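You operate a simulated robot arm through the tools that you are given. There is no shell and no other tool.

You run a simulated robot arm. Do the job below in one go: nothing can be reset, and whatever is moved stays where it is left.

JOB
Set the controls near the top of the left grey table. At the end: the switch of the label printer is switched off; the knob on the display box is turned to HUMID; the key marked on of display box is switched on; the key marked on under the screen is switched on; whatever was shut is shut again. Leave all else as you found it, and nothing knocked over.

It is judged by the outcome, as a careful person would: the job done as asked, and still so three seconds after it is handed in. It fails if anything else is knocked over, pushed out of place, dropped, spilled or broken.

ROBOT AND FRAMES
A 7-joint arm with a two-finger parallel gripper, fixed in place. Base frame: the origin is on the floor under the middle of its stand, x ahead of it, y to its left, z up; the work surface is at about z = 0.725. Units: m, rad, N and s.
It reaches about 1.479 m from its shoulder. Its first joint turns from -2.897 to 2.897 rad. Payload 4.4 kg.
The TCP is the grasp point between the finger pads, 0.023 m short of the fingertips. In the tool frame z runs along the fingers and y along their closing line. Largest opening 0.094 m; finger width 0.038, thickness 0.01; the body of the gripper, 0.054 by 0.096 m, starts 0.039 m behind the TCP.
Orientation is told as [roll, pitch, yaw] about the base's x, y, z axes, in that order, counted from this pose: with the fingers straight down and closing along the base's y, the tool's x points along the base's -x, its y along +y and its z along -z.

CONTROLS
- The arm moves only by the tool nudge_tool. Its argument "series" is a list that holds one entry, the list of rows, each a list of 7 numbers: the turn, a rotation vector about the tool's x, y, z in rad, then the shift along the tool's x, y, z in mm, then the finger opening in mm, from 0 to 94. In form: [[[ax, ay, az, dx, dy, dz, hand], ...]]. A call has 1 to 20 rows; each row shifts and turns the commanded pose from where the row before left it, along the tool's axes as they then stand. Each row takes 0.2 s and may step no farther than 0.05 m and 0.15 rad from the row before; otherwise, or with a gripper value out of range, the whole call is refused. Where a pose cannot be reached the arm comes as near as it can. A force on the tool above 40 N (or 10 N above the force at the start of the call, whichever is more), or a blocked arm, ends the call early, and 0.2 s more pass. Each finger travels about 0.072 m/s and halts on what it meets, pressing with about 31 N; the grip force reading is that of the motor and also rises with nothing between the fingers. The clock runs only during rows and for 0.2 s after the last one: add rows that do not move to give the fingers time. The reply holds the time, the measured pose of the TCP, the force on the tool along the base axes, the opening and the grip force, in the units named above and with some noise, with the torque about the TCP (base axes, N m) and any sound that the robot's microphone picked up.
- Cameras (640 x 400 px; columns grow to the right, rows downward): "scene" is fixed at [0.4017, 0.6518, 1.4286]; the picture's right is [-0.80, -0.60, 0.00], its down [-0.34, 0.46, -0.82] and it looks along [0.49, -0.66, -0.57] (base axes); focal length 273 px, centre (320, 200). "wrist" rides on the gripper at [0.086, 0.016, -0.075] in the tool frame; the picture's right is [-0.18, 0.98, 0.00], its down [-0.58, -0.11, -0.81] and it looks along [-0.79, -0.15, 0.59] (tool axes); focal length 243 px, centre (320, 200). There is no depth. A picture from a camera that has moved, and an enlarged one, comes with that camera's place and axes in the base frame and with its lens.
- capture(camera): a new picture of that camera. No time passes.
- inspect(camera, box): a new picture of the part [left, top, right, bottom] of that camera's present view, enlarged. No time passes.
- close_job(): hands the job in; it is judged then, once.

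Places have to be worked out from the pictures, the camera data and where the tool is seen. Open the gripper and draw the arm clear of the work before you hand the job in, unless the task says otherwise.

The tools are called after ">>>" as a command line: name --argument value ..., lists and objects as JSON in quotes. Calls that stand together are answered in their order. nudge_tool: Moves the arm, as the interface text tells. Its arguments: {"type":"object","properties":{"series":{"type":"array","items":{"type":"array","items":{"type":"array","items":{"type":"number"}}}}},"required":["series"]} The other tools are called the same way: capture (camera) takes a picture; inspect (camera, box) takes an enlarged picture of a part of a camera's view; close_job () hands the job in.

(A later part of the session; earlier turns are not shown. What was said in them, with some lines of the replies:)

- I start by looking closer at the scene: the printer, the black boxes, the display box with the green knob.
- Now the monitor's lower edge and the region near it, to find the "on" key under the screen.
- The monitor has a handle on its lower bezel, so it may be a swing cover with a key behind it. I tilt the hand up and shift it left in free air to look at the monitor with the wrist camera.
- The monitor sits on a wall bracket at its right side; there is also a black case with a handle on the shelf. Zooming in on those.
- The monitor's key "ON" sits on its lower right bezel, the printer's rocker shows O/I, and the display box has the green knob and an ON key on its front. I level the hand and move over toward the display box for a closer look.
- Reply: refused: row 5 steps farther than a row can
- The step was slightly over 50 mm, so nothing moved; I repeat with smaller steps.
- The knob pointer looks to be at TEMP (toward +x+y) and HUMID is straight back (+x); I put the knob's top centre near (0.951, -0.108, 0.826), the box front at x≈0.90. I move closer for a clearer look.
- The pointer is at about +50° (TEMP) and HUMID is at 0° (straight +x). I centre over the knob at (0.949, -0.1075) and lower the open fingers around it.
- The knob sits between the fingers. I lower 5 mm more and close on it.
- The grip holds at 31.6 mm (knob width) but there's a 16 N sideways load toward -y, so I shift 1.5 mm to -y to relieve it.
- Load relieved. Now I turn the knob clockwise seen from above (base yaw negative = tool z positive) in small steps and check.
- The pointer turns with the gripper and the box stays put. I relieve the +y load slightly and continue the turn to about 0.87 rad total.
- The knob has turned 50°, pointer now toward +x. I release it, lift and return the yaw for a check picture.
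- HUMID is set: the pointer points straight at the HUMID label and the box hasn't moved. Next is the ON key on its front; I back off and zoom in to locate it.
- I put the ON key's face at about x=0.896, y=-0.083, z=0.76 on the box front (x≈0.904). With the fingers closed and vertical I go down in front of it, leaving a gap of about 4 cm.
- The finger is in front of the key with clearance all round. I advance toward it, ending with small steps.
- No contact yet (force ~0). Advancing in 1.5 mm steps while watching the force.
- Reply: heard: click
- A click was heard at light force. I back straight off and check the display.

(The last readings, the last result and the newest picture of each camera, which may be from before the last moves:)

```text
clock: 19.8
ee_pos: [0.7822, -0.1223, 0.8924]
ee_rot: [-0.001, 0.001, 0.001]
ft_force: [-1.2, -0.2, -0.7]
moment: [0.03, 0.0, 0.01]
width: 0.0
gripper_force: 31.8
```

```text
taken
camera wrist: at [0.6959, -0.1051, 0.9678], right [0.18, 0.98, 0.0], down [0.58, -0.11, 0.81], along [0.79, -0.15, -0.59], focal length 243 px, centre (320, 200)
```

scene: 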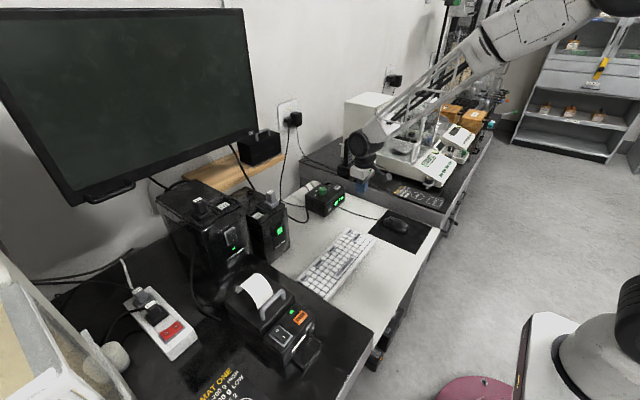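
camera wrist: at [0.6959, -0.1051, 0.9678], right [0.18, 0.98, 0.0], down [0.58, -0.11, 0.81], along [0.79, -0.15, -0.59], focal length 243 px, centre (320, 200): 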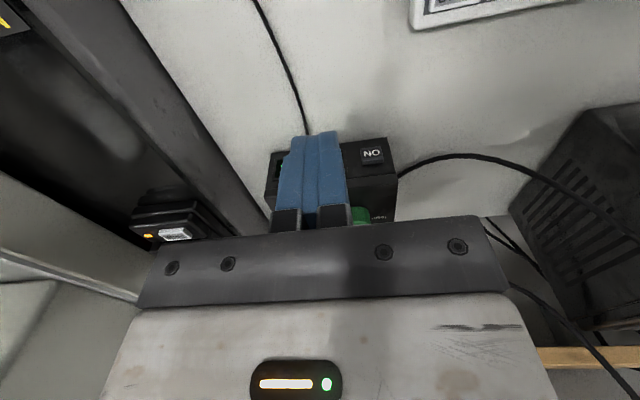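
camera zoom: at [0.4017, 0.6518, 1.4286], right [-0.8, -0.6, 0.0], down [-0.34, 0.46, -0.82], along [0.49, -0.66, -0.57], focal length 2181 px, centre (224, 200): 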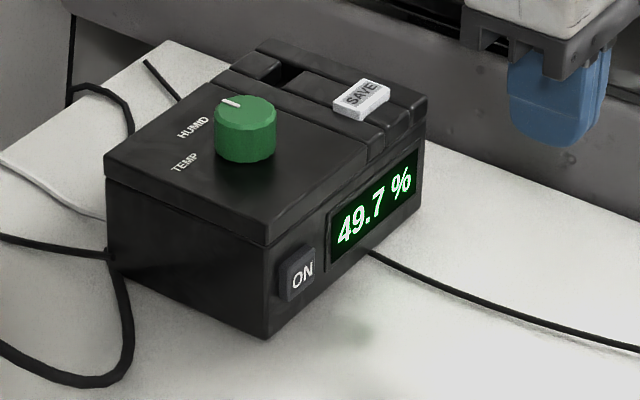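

Display is on and shows 49.7 % (humidity). Next is the monitor's ON key, which I triangulate to about (1.057, 0.124, 1.112), facing -x. I rise, shift left and pitch the fingers forward 0.75 rad, staying ~25 cm short of the screen.

>>> nudge_tool --series '[[[0, 0, 0, 0, 25, -40, 0], [0, 0, 0, 0, 25, -40, 0], [0, 0, 0, 0, 25, -40, 0], [0, 0, 0, 0, 25, -40, 0], [0, 0, 0, 0, 25, -40, 0], [0, 0, 0, 0, 25, -40, 0], [0, 0, 0, 0, 25, -40, 0], [0, -0.15, 0, 0, 25, 0, 0], [0, -0.15, 0, 0, 25, 0, 0], [0, -0.15, 0, 0, 21, 0, 0], [0, -0.15, 0, 0, 0, 0, 0], [0, -0.15, 0, 0, 0, 0, 0], [0, 0, 0, 0, 0, 0, 0]]]'

>>> capture --camera "wrist"

>>> capture --camera "scene"

```text
clock: 22.6
ee_pos: [0.7828, 0.1233, 1.1722]
ee_rot: [0.0, -0.75, 0.0]
ft_force: [0.0, 0.7, -0.6]
moment: [0.01, 0.01, 0.01]
width: 0.0001
gripper_force: 30.7
```

```text
taken
camera wrist: at [0.6687, 0.1402, 1.1688], right [0.13, 0.98, 0.13], down [-0.12, -0.11, 0.99], along [0.98, -0.15, 0.11], focal length 243 px, centre (320, 200)
```

wrist: 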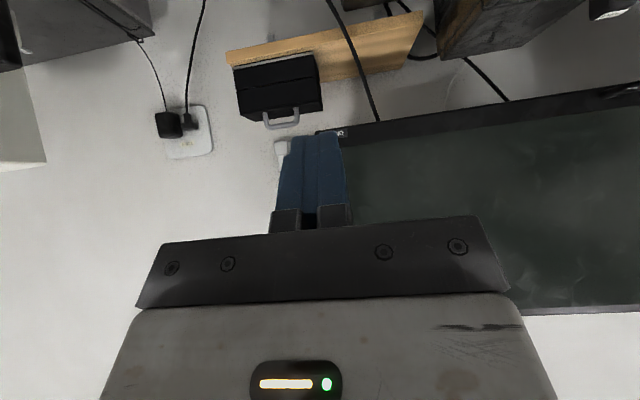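

```text
taken
```

scene: 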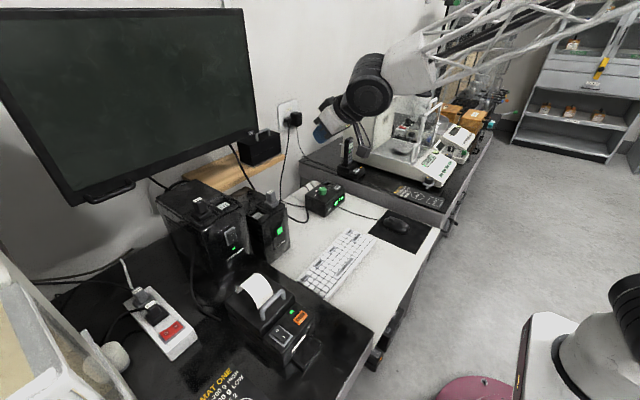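

>>> inspect --camera "wrist" --box '[270, 90, 400, 170]'

>>> inspect --camera "scene" --box '[200, 100, 330, 180]'

```text
4.92 times, centred on (335, 130) of wrist
camera zoom: at [0.6687, 0.1402, 1.1688], right [0.13, 0.98, 0.13], down [-0.12, -0.11, 0.99], along [0.98, -0.15, 0.11], focal length 1194 px, centre (246, 545)
```

zoom: 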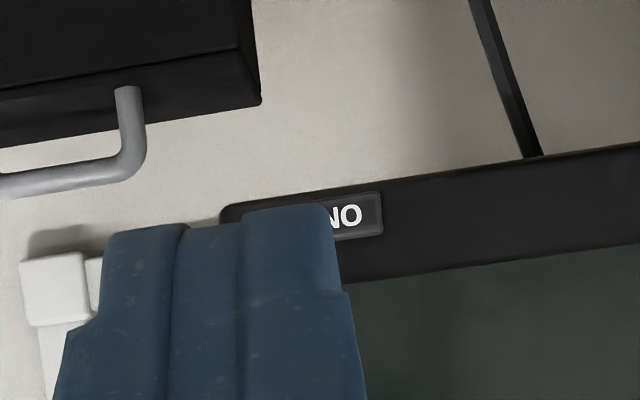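

```text
4.92 times, centred on (265, 140) of scene
camera zoom: at [0.4017, 0.6518, 1.4286], right [-0.8, -0.6, 0.0], down [-0.34, 0.46, -0.82], along [0.49, -0.66, -0.57], focal length 1342 px, centre (591, 495)
```

zoom: 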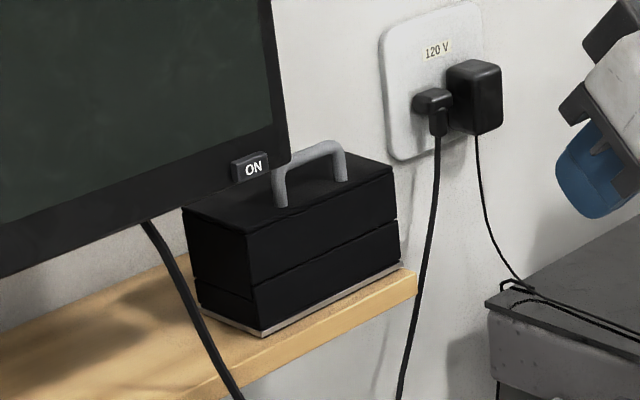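

Both views agree: key face centre ≈ (1.059, 0.124, 1.111). With this pitch the fingertip's leading corner is about 28 mm ahead of the TCP, so I move to about 6 cm short, at TCP z≈1.1145.

>>> nudge_tool --series '[[[0, 0, 0, -18.4, 0, 33, 0], [0, 0, 0, -18.4, 0, 33, 0], [0, 0, 0, -18.4, 0, 33, 0], [0, 0, 0, -18.4, 0, 33, 0], [0, 0, 0, -18.4, 0.5, 33, 0], [0, 0, 0, 0, 0, 0, 0]]]'

>>> inspect --camera "wrist" --box '[240, 80, 420, 200]'

>>> inspect --camera "scene" --box '[200, 80, 330, 160]'

```text
clock: 24.0
ee_pos: [0.9624, 0.124, 1.1157]
ee_rot: [0.0, -0.751, 0.002]
ft_force: [-0.1, -0.1, 0.5]
moment: [0.04, -0.03, 0.02]
width: 0.0001
gripper_force: 31.0
```

```text
3.33 times, centred on (330, 140) of wrist
camera zoom: at [0.849, 0.1413, 1.1116], right [0.13, 0.98, 0.13], down [-0.12, -0.11, 0.99], along [0.98, -0.15, 0.11], focal length 809 px, centre (287, 400)
```

zoom: 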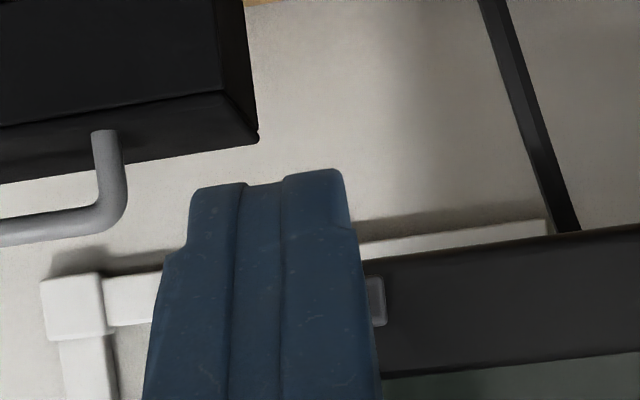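

```text
4.92 times, centred on (265, 120) of scene
camera zoom: at [0.4017, 0.6518, 1.4286], right [-0.8, -0.6, 0.0], down [-0.34, 0.46, -0.82], along [0.49, -0.66, -0.57], focal length 1342 px, centre (591, 594)
```

zoom: 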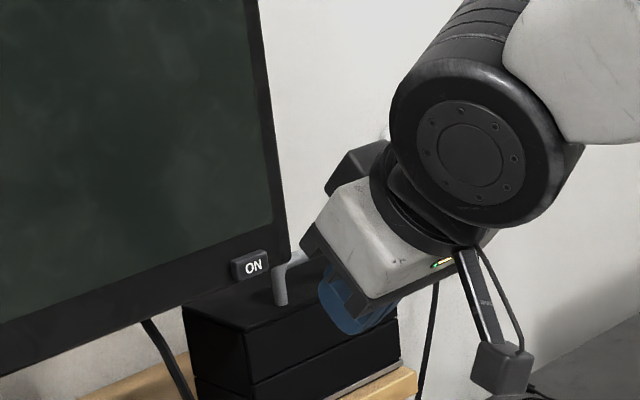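

Alignment in y and z looks right (key spans y≈0.11–0.138, z≈1.112). I advance along +x, slowing down before contact.

>>> nudge_tool --series '[[[0, 0, 0, -18.3, 0, 17.0, 0], [0, 0, 0, -18.3, 0, 17.0, 0], [0, 0, 0, -5.1, 0, 4.8, 0], [0, 0, 0, -2.2, 0, 2.05, 0], [0, 0, 0, 0, 0, 0, 0]]]'

>>> inspect --camera "scene" --box '[200, 80, 330, 160]'

>>> inspect --camera "wrist" --box '[240, 80, 420, 200]'

```text
clock: 25.2
ee_pos: [1.0228, 0.1254, 1.1141]
ee_rot: [-0.001, -0.751, 0.002]
ft_force: [-0.1, 0.3, 0.2]
moment: [0.0, 0.0, 0.03]
width: 0.0001
gripper_force: 31.1
```

```text
4.92 times, centred on (265, 120) of scene
camera zoom: at [0.4017, 0.6518, 1.4286], right [-0.8, -0.6, 0.0], down [-0.34, 0.46, -0.82], along [0.49, -0.66, -0.57], focal length 1342 px, centre (591, 594)
```

zoom: 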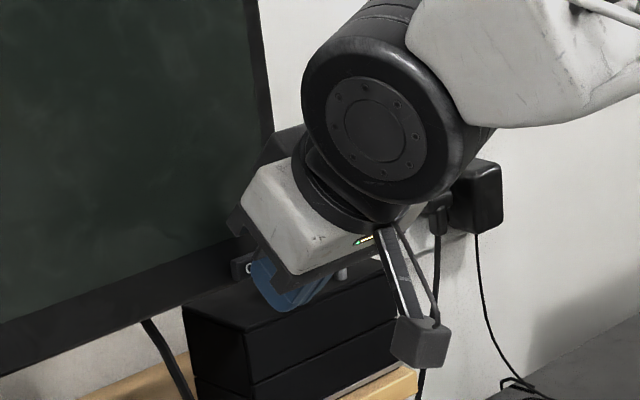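

```text
3.33 times, centred on (330, 140) of wrist
camera zoom: at [0.9088, 0.1411, 1.1108], right [0.13, 0.98, 0.13], down [-0.12, -0.11, 0.99], along [0.98, -0.15, 0.11], focal length 809 px, centre (287, 400)
```

zoom: 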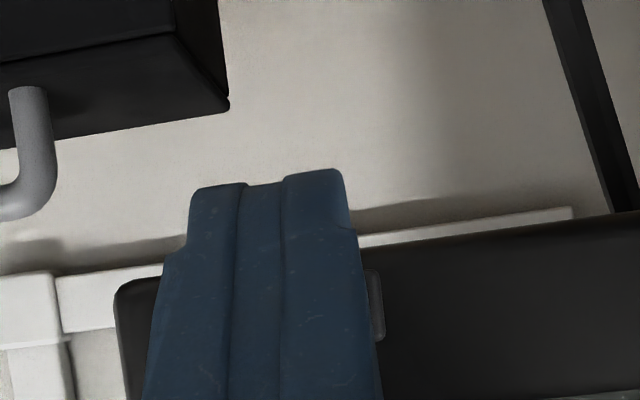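

Nearly at the key, no force yet. Continuing in ~1.5 mm steps.

>>> nudge_tool --series '[[[0, 0, 0, -1.1, 0, 1.02, 0], [0, 0, 0, -1.1, 0, 1.02, 0], [0, 0, 0, -1.1, 0, 1.02, 0], [0, 0, 0, 0, 0, 0, 0]]]'

>>> inspect --camera "wrist" --box '[240, 80, 420, 200]'

```text
clock: 26.2
ee_pos: [1.0271, 0.1242, 1.1154]
ee_rot: [-0.002, -0.751, 0.001]
ft_force: [-2.6, -0.8, -1.0]
moment: [0.0, 0.02, -0.04]
width: 0.0001
gripper_force: 31.0
heard: click
```

```text
3.33 times, centred on (330, 140) of wrist
camera zoom: at [0.9131, 0.1414, 1.1108], right [0.13, 0.98, 0.13], down [-0.12, -0.11, 0.99], along [0.98, -0.15, 0.11], focal length 809 px, centre (287, 400)
```

zoom: 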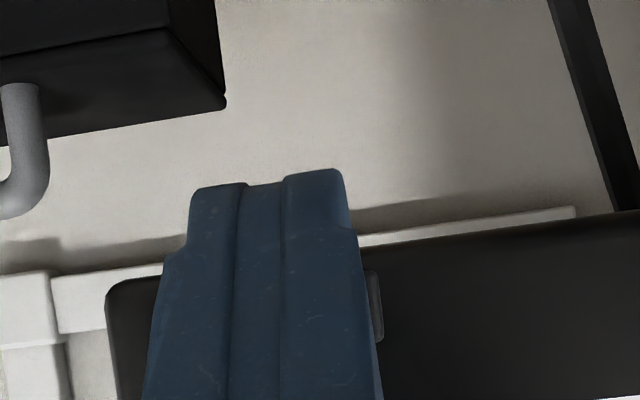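

A click at about 2.6 N. I back straight off and check the screen.

>>> nudge_tool --series '[[[0, 0, 0, 3, 0, -2.8, 0], [0, 0, 0, 20, 0, -18.6, 0], [0, 0, 0, 32, 0, -30, 0], [0, 0, 0, 32, 0, -30, 0], [0, 0, 0, 32, 0, -30, 0], [0, 0, 0, 0, 0, 0, 0]]]'

>>> capture --camera "scene"

>>> capture --camera "wrist"

```text
clock: 27.6
ee_pos: [0.8634, 0.1232, 1.1147]
ee_rot: [-0.001, -0.747, 0.002]
ft_force: [-0.4, -1.4, 1.1]
moment: [-0.02, 0.02, -0.01]
width: 0.0
gripper_force: 31.1
```

```text
taken
```

scene: 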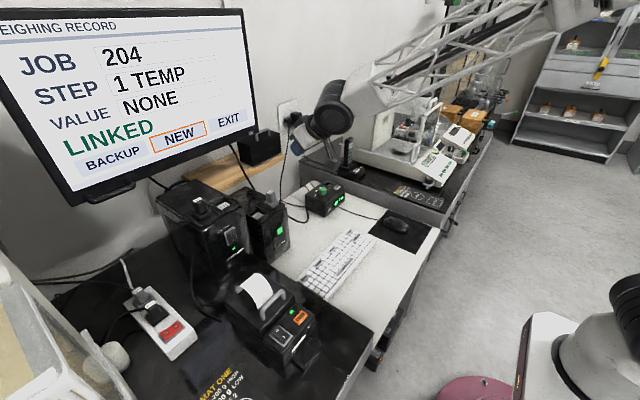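

```text
taken
camera wrist: at [0.7493, 0.1398, 1.1108], right [0.13, 0.98, 0.13], down [-0.12, -0.11, 0.99], along [0.98, -0.15, 0.11], focal length 243 px, centre (320, 200)
```

wrist: 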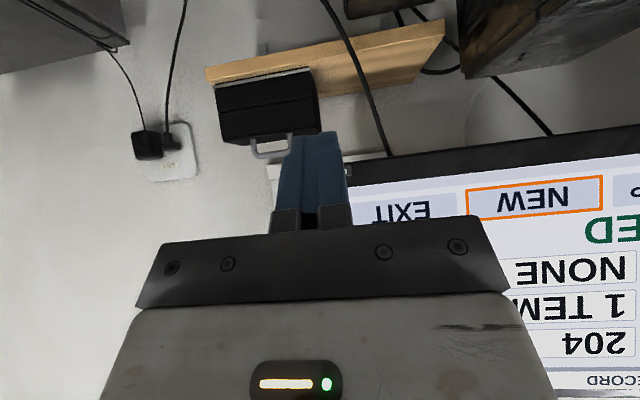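

The screen is on. Last is the label printer; I level the hand and move back-left to view the printer panel from above its front.

>>> nudge_tool --series '[[[0, 0.15, 0, 0, 0, 0, 60], [0, 0.15, 0, 0, 0, 0, 94], [0, 0.15, 0, 0, 0, 0, 94], [0, 0.15, 0, 0, 0, 0, 94], [0, 0.15, 0, 0, 0, 0, 94], [0, 0, 0, 36, 27, 6, 94], [0, 0, 0, 36, 27, 6, 94], [0, 0, 0, 36, 27, 6, 94], [0, 0, 0, 36, 27, 6, 94], [0, 0, 0, 36, 27, 6, 94], [0, 0, 0, 36, 27, 6, 94], [0, 0, 0, 36, 27, 6, 94], [0, 0, 0, 36, 27, 6, 94], [0, 0, 0, 36, 27, 6, 94], [0, 0, 0, 36, 27, 6, 94], [0, 0, 0, 0, 0, 0, 94]]]'

>>> capture --camera "wrist"

>>> capture --camera "scene"

```text
clock: 31.0
ee_pos: [0.5027, 0.394, 1.0548]
ee_rot: [0.001, 0.0, 0.002]
ft_force: [0.8, -0.2, -0.7]
moment: [-0.03, 0.02, 0.0]
width: 0.094
gripper_force: 0.0
```

```text
taken
camera wrist: at [0.4164, 0.4102, 1.1307], right [0.18, 0.98, 0.0], down [0.58, -0.11, 0.81], along [0.79, -0.15, -0.59], focal length 243 px, centre (320, 200)
```

wrist: 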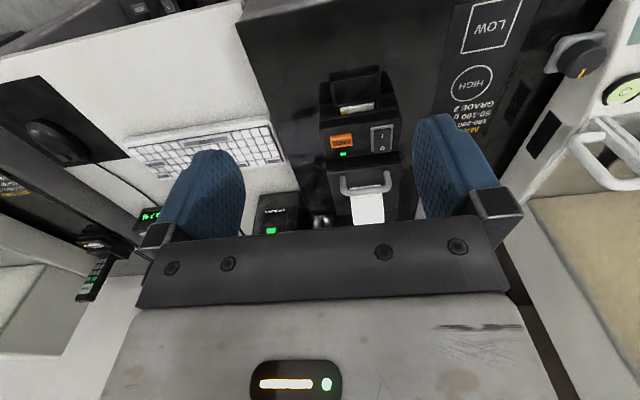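

```text
taken
```

scene: 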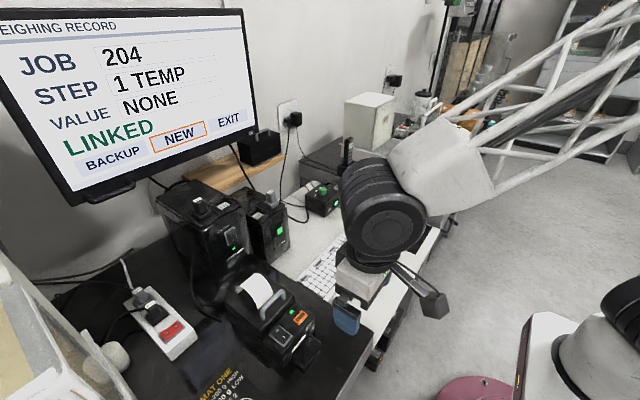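

>>> inspect --camera "wrist" --box '[305, 100, 417, 170]'

>>> inspect --camera "wrist" --box '[290, 60, 440, 230]'

>>> inspect --camera "scene" --box '[225, 265, 325, 365]'

```text
5.71 times, centred on (361, 135) of wrist
camera zoom: at [0.4164, 0.4102, 1.1307], right [0.18, 0.98, 0.0], down [0.58, -0.11, 0.81], along [0.79, -0.15, -0.59], focal length 1386 px, centre (86, 571)
```

zoom: 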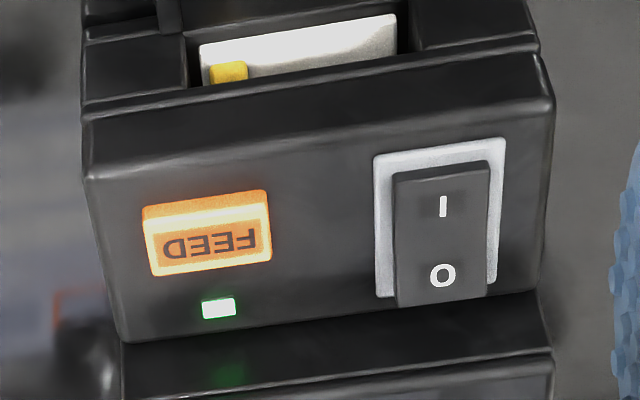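

```text
2.35 times, centred on (365, 145) of wrist
camera zoom: at [0.4164, 0.4102, 1.1307], right [0.18, 0.98, 0.0], down [0.58, -0.11, 0.81], along [0.79, -0.15, -0.59], focal length 571 px, centre (214, 329)
```

zoom: 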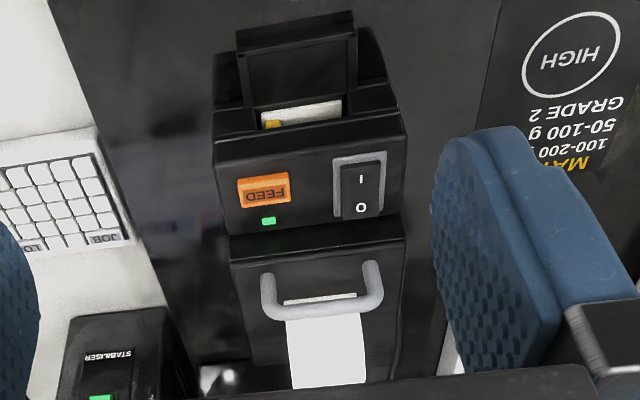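

```text
4.00 times, centred on (275, 315) of scene
camera zoom: at [0.4017, 0.6518, 1.4286], right [-0.8, -0.6, 0.0], down [-0.34, 0.46, -0.82], along [0.49, -0.66, -0.57], focal length 1091 px, centre (500, -260)
```

zoom: 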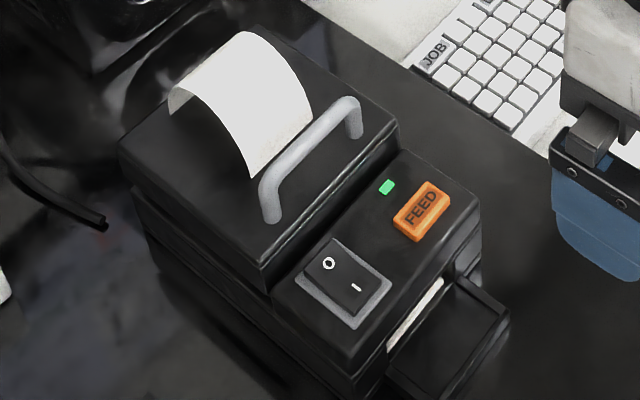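

The rocker's O side (rear, raised) is at about (0.661, 0.4535, 0.868); the I side is down, so it's on now. The lid handle is at x≈0.70, z≈0.91, and FEED is well to -y. I'll yaw +90° with the gripper fully open, so the +x finger alone (10 mm thick) can press the O half while the body stays clear of the handle.

>>> nudge_tool --series '[[[0, 0, -0.15, 0, 0, 0, 94], [0, 0, -0.15, 0, 0, 0, 94], [0, 0, -0.15, 0, 0, 0, 94], [0, 0, -0.15, 0, 0, 0, 94], [0, 0, -0.15, 0, 0, 0, 94], [0, 0, -0.15, 0, 0, 0, 94], [0, 0, -0.15, 0, 0, 0, 94], [0, 0, -0.15, 0, 0, 0, 94], [0, 0, -0.15, 0, 0, 0, 94], [0, 0, -0.15, 0, 0, 0, 94], [0, 0, -0.0728, 0, 0, 0, 94], [0, 0, 0, 0, 0, 0, 94]]]'

>>> capture --camera "wrist"

>>> capture --camera "scene"

```text
clock: 33.6
ee_pos: [0.503, 0.3934, 1.0556]
ee_rot: [0.0, 0.0, 1.574]
ft_force: [-0.9, 0.0, 0.6]
moment: [0.03, -0.02, 0.02]
width: 0.0939
gripper_force: 0.0
```

```text
taken
camera wrist: at [0.4879, 0.3074, 1.1305], right [-0.98, 0.18, 0.0], down [0.11, 0.58, 0.81], along [0.14, 0.79, -0.59], focal length 243 px, centre (320, 200)
```

wrist: 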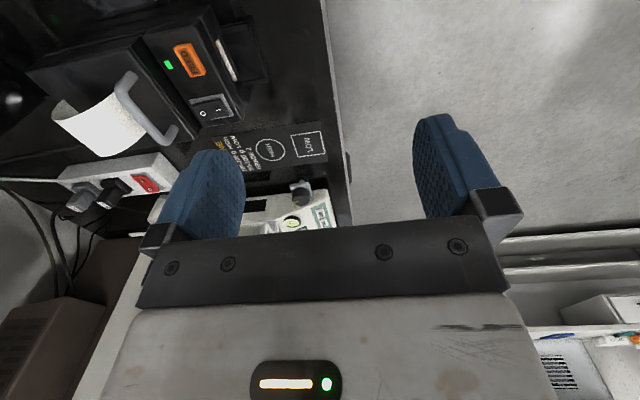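

```text
taken
```

scene: 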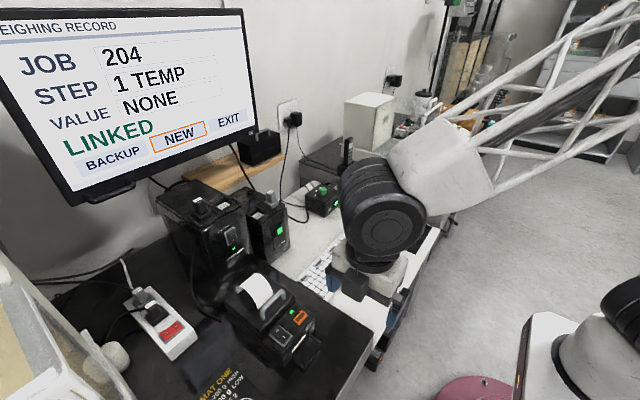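

Yaw reached. Now I move over: +x finger above the rocker's O side, tips still ~9 cm above the panel.

>>> nudge_tool --series '[[[0, 0, 0, -20, -36, 0, 94], [0, 0, 0, -20, -36, 0, 94], [0, 0, 0, -20, -36, 0, 94], [0, 0, 0, 0, 0, 40, 94], [0, 0, 0, 0, 0, 30, 94], [0, 0, 0, 0, 0, 0, 94]]]'

>>> capture --camera "wrist"

>>> inspect --camera "wrist" --box '[120, 70, 300, 190]'

>>> inspect --camera "scene" --box '[225, 240, 355, 365]'

```text
clock: 35.0
ee_pos: [0.6117, 0.4534, 0.985]
ee_rot: [-0.001, 0.001, 1.573]
ft_force: [-0.3, -0.2, 0.0]
moment: [0.0, 0.0, 0.02]
width: 0.0939
gripper_force: 0.0
```

```text
taken
camera wrist: at [0.5966, 0.3675, 1.0602], right [-0.98, 0.18, 0.0], down [0.11, 0.58, 0.81], along [0.15, 0.79, -0.59], focal length 243 px, centre (320, 200)
```

wrist: 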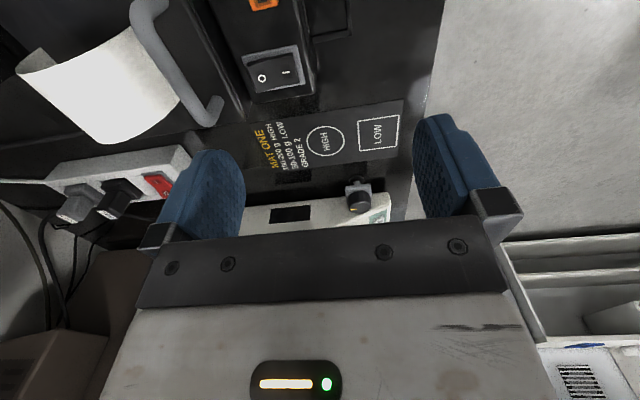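

```text
3.33 times, centred on (210, 130) of wrist
camera zoom: at [0.5966, 0.3675, 1.0602], right [-0.98, 0.18, 0.0], down [0.11, 0.58, 0.81], along [0.15, 0.79, -0.59], focal length 809 px, centre (687, 433)
```

zoom: 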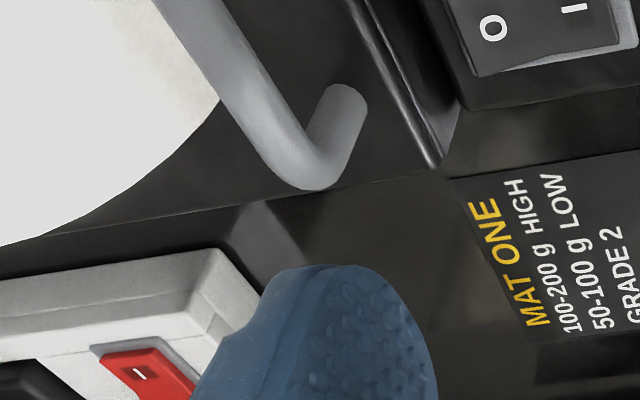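

```text
3.20 times, centred on (290, 302) of scene
camera zoom: at [0.4017, 0.6518, 1.4286], right [-0.8, -0.6, 0.0], down [-0.34, 0.46, -0.82], along [0.49, -0.66, -0.57], focal length 872 px, centre (416, -128)
```

zoom: 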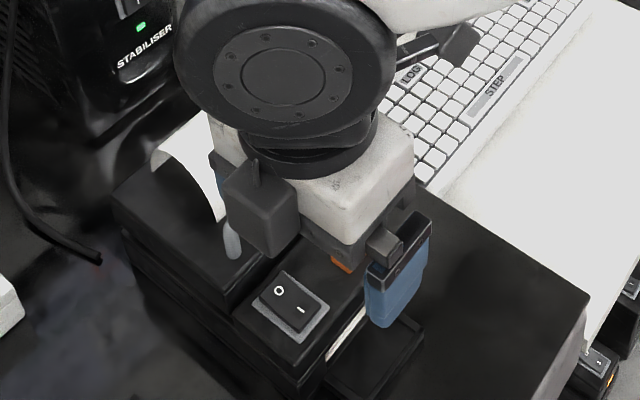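

All views agree on the O side at (0.661, 0.454, 0.87); the +x finger (x≈0.659–0.669) is above it, its knuckle clear of the handle, and the other finger is in free air in front of the tray. I descend to ~1.2 cm above the rocker.

>>> nudge_tool --series '[[[0, 0, 0, 0, 0, 30, 94], [0, 0, 0, 0, 0, 30, 94], [0, 0, 0, 0, 0, 20, 94], [0, 0, 0, 0, 0, 0, 94]]]'

>>> capture --camera "wrist"

>>> inspect --camera "scene" --box '[225, 260, 325, 365]'

```text
clock: 36.0
ee_pos: [0.6109, 0.455, 0.9057]
ee_rot: [0.0, -0.002, 1.573]
ft_force: [0.2, -0.5, -0.7]
moment: [-0.01, -0.01, -0.01]
width: 0.094
gripper_force: 0.0
```

```text
taken
camera wrist: at [0.595, 0.368, 0.9805], right [-0.98, 0.18, 0.0], down [0.11, 0.58, 0.81], along [0.15, 0.79, -0.59], focal length 243 px, centre (320, 200)
```

wrist: 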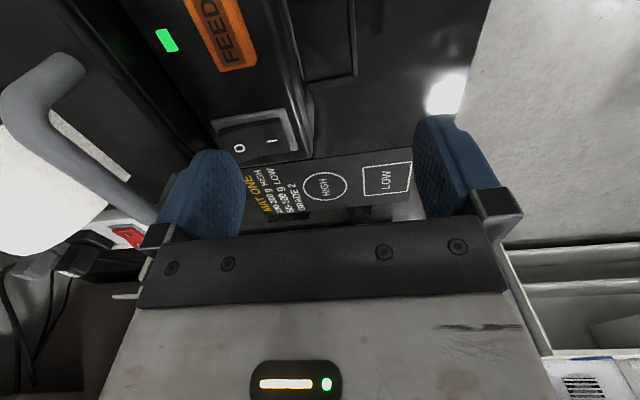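

```text
3.81 times, centred on (275, 312) of scene
camera zoom: at [0.4017, 0.6518, 1.4286], right [-0.8, -0.6, 0.0], down [-0.34, 0.46, -0.82], along [0.49, -0.66, -0.57], focal length 1039 px, centre (491, -229)
```

zoom: 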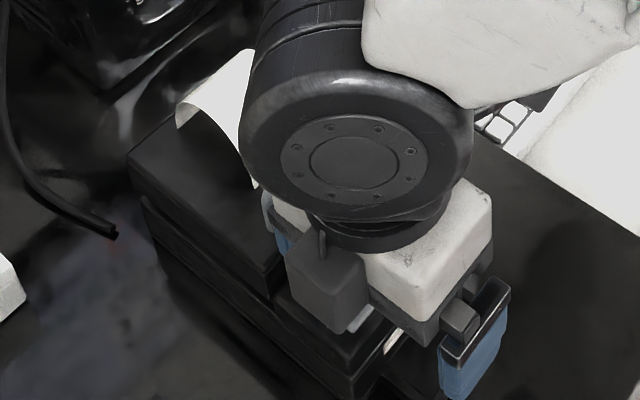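

The O mark and finger project where expected. I lower in small steps until contact/click.

>>> nudge_tool --series '[[[0, 0, 0, 0, 0, 4, 94], [0, 0, 0, 0, 0, 3, 94], [0, 0, 0, 0, 0, 2, 94], [0, 0, 0, 0, 0, 2, 94], [0, 0, 0, 0, 0, 0, 94]]]'

>>> inspect --camera "wrist" --box '[130, 60, 330, 200]'

```text
clock: 37.2
ee_pos: [0.6124, 0.4536, 0.8939]
ee_rot: [-0.002, -0.002, 1.574]
ft_force: [0.2, 0.9, -0.1]
moment: [0.02, 0.02, 0.0]
width: 0.0942
gripper_force: 0.1
```

```text
2.86 times, centred on (230, 130) of wrist
camera zoom: at [0.5954, 0.3675, 0.9693], right [-0.98, 0.18, 0.0], down [0.11, 0.58, 0.81], along [0.15, 0.79, -0.59], focal length 693 px, centre (577, 400)
```

zoom: 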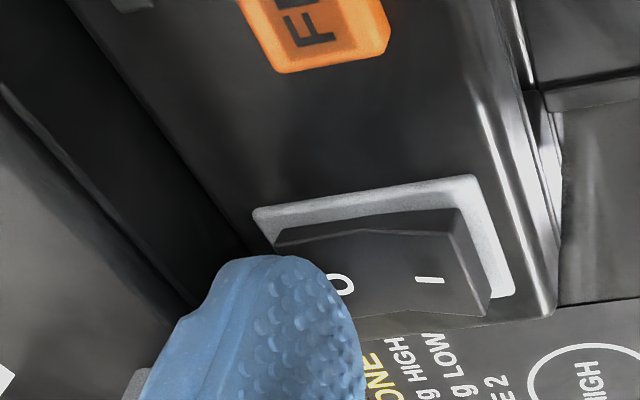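

The finger is right over the O half, not touching yet. Continuing down in 1.5 mm steps.

>>> nudge_tool --series '[[[0, 0, 0, 0, 0, 1.5, 94], [0, 0, 0, 0, 0, 1.5, 94], [0, 0, 0, 0, 0, 0, 94]]]'

>>> inspect --camera "wrist" --box '[130, 60, 330, 200]'

```text
clock: 38.0
ee_pos: [0.6114, 0.4528, 0.8933]
ee_rot: [0.0, -0.001, 1.573]
ft_force: [-3.2, -12.1, 32.8]
moment: [-0.64, -1.5, -0.61]
width: 0.093
gripper_force: 0.1
```

```text
2.86 times, centred on (230, 130) of wrist
camera zoom: at [0.5958, 0.3677, 0.9681], right [-0.98, 0.18, 0.0], down [0.11, 0.58, 0.81], along [0.15, 0.79, -0.59], focal length 693 px, centre (577, 400)
```

zoom: 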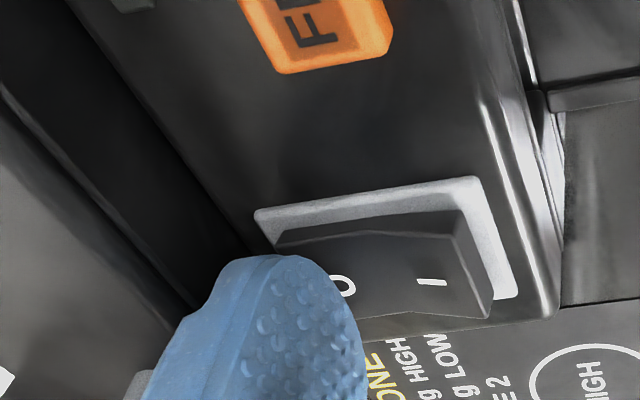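

Contact at ~33 N but no click; the torque reading puts the contact at x≈0.659, y≈0.442, close to the rocker's pivot. I lift off a bit and look closely at the rocker.

>>> nudge_tool --series '[[[0, 0, 0, 0, 0, -4, 94], [0, 0, 0, 0, 0, -16, 94], [0, 0, 0, 0, 0, 0, 94]]]'

>>> inspect --camera "wrist" --box '[190, 90, 320, 180]'

>>> inspect --camera "wrist" --box '[140, 0, 340, 200]'

```text
clock: 38.8
ee_pos: [0.6112, 0.4529, 0.9105]
ee_rot: [0.001, 0.001, 1.575]
ft_force: [0.1, -0.4, -0.4]
moment: [0.04, 0.01, 0.0]
width: 0.0941
gripper_force: 0.1
```

```text
4.44 times, centred on (255, 135) of wrist
camera zoom: at [0.5952, 0.3678, 0.9858], right [-0.98, 0.18, 0.0], down [0.11, 0.58, 0.81], along [0.15, 0.79, -0.59], focal length 1078 px, centre (609, 489)
```

zoom: 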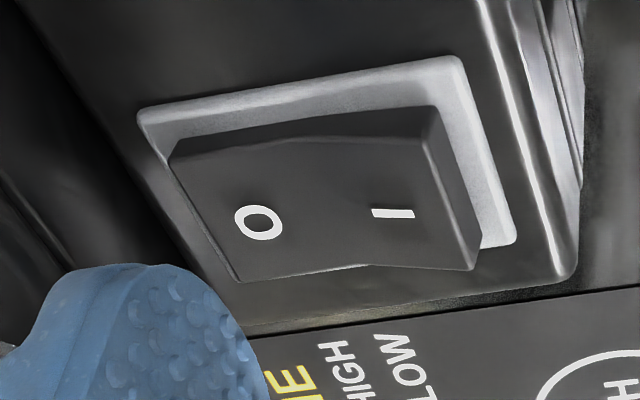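

```text
2.00 times, centred on (240, 100) of wrist
camera zoom: at [0.5952, 0.3678, 0.9858], right [-0.98, 0.18, 0.0], down [0.11, 0.58, 0.81], along [0.15, 0.79, -0.59], focal length 485 px, centre (480, 400)
```

zoom: 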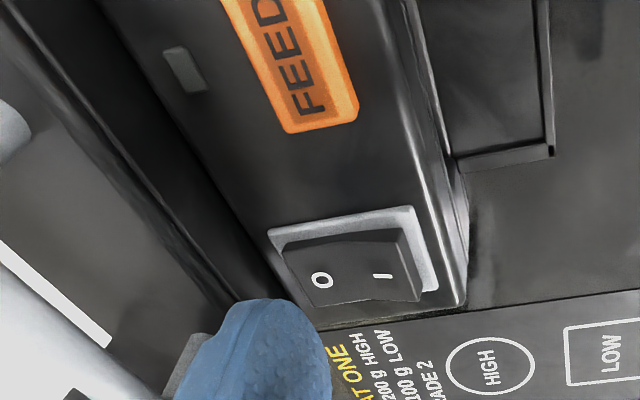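

The LED is now dark and the rocker shows its O end down and I end raised, so it is switched off. I lift away and verify from the scene camera.

>>> nudge_tool --series '[[[0, 0, 0, 0, 0, -40, 94], [0, 0, 0, 0, 0, -40, 94], [0, 0, 0, 0, 0, -40, 94], [0, 0, 0, 30, 36, -10, 94], [0, 0, 0, 30, 36, -10, 94], [0, 0, 0, 30, 36, -10, 94], [0, 0, 0, 30, 36, -10, 94], [0, 0, 0, 0, 0, 0, 94]]]'

>>> capture --camera "scene"

>>> inspect --camera "scene" --box '[225, 265, 325, 365]'

>>> capture --camera "wrist"

```text
clock: 40.6
ee_pos: [0.4679, 0.3323, 1.073]
ee_rot: [-0.002, 0.0, 1.574]
ft_force: [-0.7, -0.3, 0.0]
moment: [-0.03, -0.02, -0.04]
width: 0.0941
gripper_force: 0.1
```

```text
taken
```

scene: 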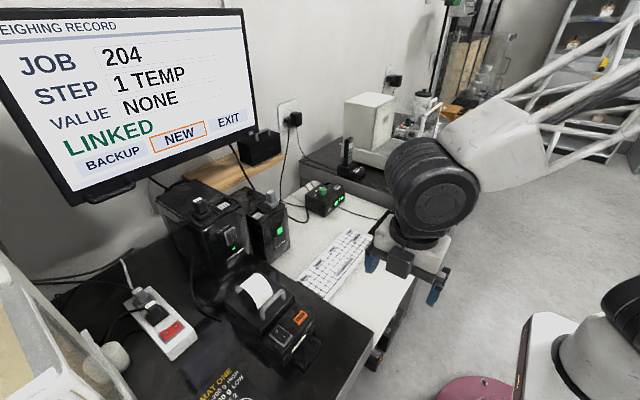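

```text
4.00 times, centred on (275, 315) of scene
camera zoom: at [0.4017, 0.6518, 1.4286], right [-0.8, -0.6, 0.0], down [-0.34, 0.46, -0.82], along [0.49, -0.66, -0.57], focal length 1091 px, centre (500, -260)
```

zoom: 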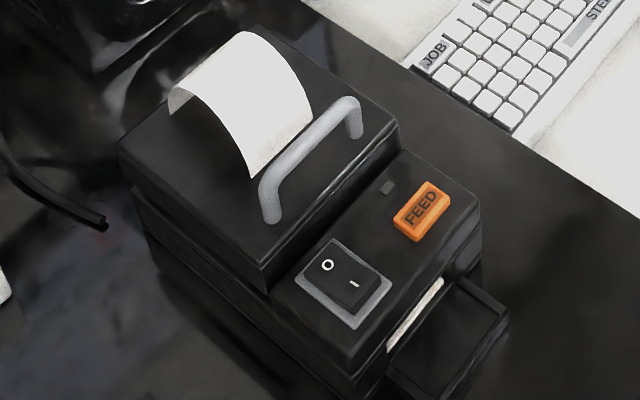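

```text
taken
camera wrist: at [0.4511, 0.2479, 1.1465], right [-0.98, 0.18, 0.0], down [0.11, 0.58, 0.81], along [0.15, 0.79, -0.59], focal length 243 px, centre (320, 200)
```

wrist: 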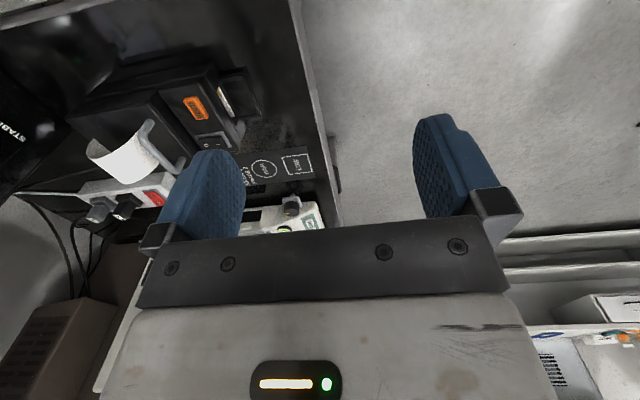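

The printer's LED is out, FEED and everything else are in place, and the screen is still on. I draw the arm further clear and do a final check of the display box, stabilisers and screen.

>>> nudge_tool --series '[[[0, 0, 0.15, 25, 0, -35, 94], [0, 0, 0.15, 25, 0, -35, 94], [0, 0, 0.15, 25, 0, -35, 94], [0, 0, 0.15, 25, 0, -35, 94], [0, 0, 0.15, 0, 0, -20, 94], [0, 0, 0.15, 0, 0, 0, 94], [0, 0, 0.15, 0, 0, 0, 94], [0, 0, 0.15, 0, 0, 0, 94], [0, 0, 0.15, 0, 0, 0, 94], [0, 0, 0.15, 0, 0, 0, 94], [0, 0, 0, 0, 0, 0, 94], [0, 0, 0, 0, 0, 0, 94]]]'

>>> capture --camera "scene"

>>> inspect --camera "scene" --box '[300, 170, 364, 220]'

>>> inspect --camera "scene" --box '[140, 110, 340, 285]'

```text
clock: 43.2
ee_pos: [0.4463, 0.2375, 1.2319]
ee_rot: [-0.001, -0.001, 0.073]
ft_force: [-0.4, -0.6, 0.2]
moment: [-0.01, 0.02, 0.03]
width: 0.0942
gripper_force: 0.0
```

```text
taken
```

scene: 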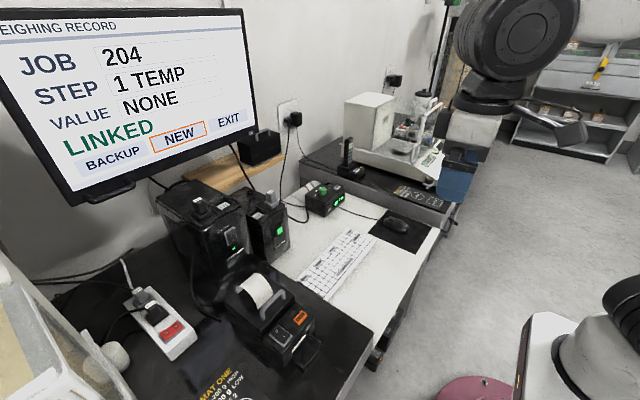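

```text
8.00 times, centred on (332, 195) of scene
camera zoom: at [0.4017, 0.6518, 1.4286], right [-0.8, -0.6, 0.0], down [-0.34, 0.46, -0.82], along [0.49, -0.66, -0.57], focal length 2181 px, centre (224, 240)
```

zoom: 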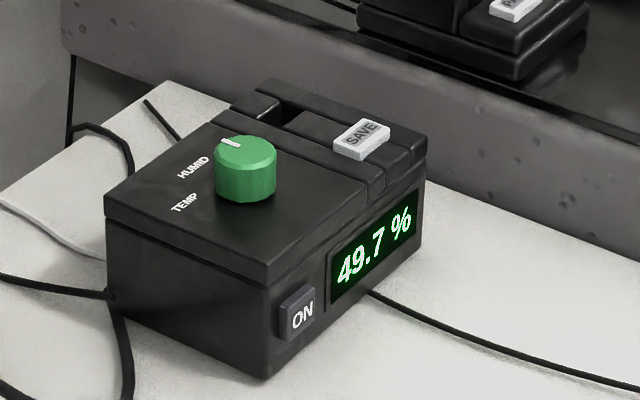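

```text
2.29 times, centred on (240, 198) of scene
camera zoom: at [0.4017, 0.6518, 1.4286], right [-0.8, -0.6, 0.0], down [-0.34, 0.46, -0.82], along [0.49, -0.66, -0.57], focal length 623 px, centre (503, 206)
```

zoom: 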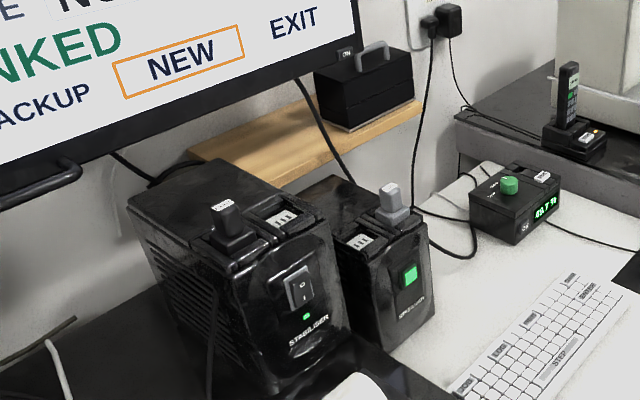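

All four settings show as done: the printer's LED is out with its rocker on O, and the knob points at HUMID. The display box reads 49.7 % and the monitor is lit. Nothing else has shifted, no covers were opened, and the arm is clear with the gripper open, so I hand in the job.

>>> close_job

```text
The job is handed in.
```

All four controls are set and the job is handed in; I don't have the judge's result.

- **Label printer:** the switch is off. Its rocker sits on O and the green light is out. I heard no click, and the press reached about 33 N before I noticed it had already switched.
- **Display box knob:** it points at HUMID, turned about 50° from TEMP.
- **Display box ON key:** it clicked when pressed, and the display now reads 49.7 %.
- **Screen ON key:** I took this to be the key on the monitor's lower right edge. It clicked, and the monitor now shows the weighing record.

I opened no covers, so nothing needed shutting again. In the last pictures nothing else had moved or fallen. The arm is drawn clear with the gripper open.
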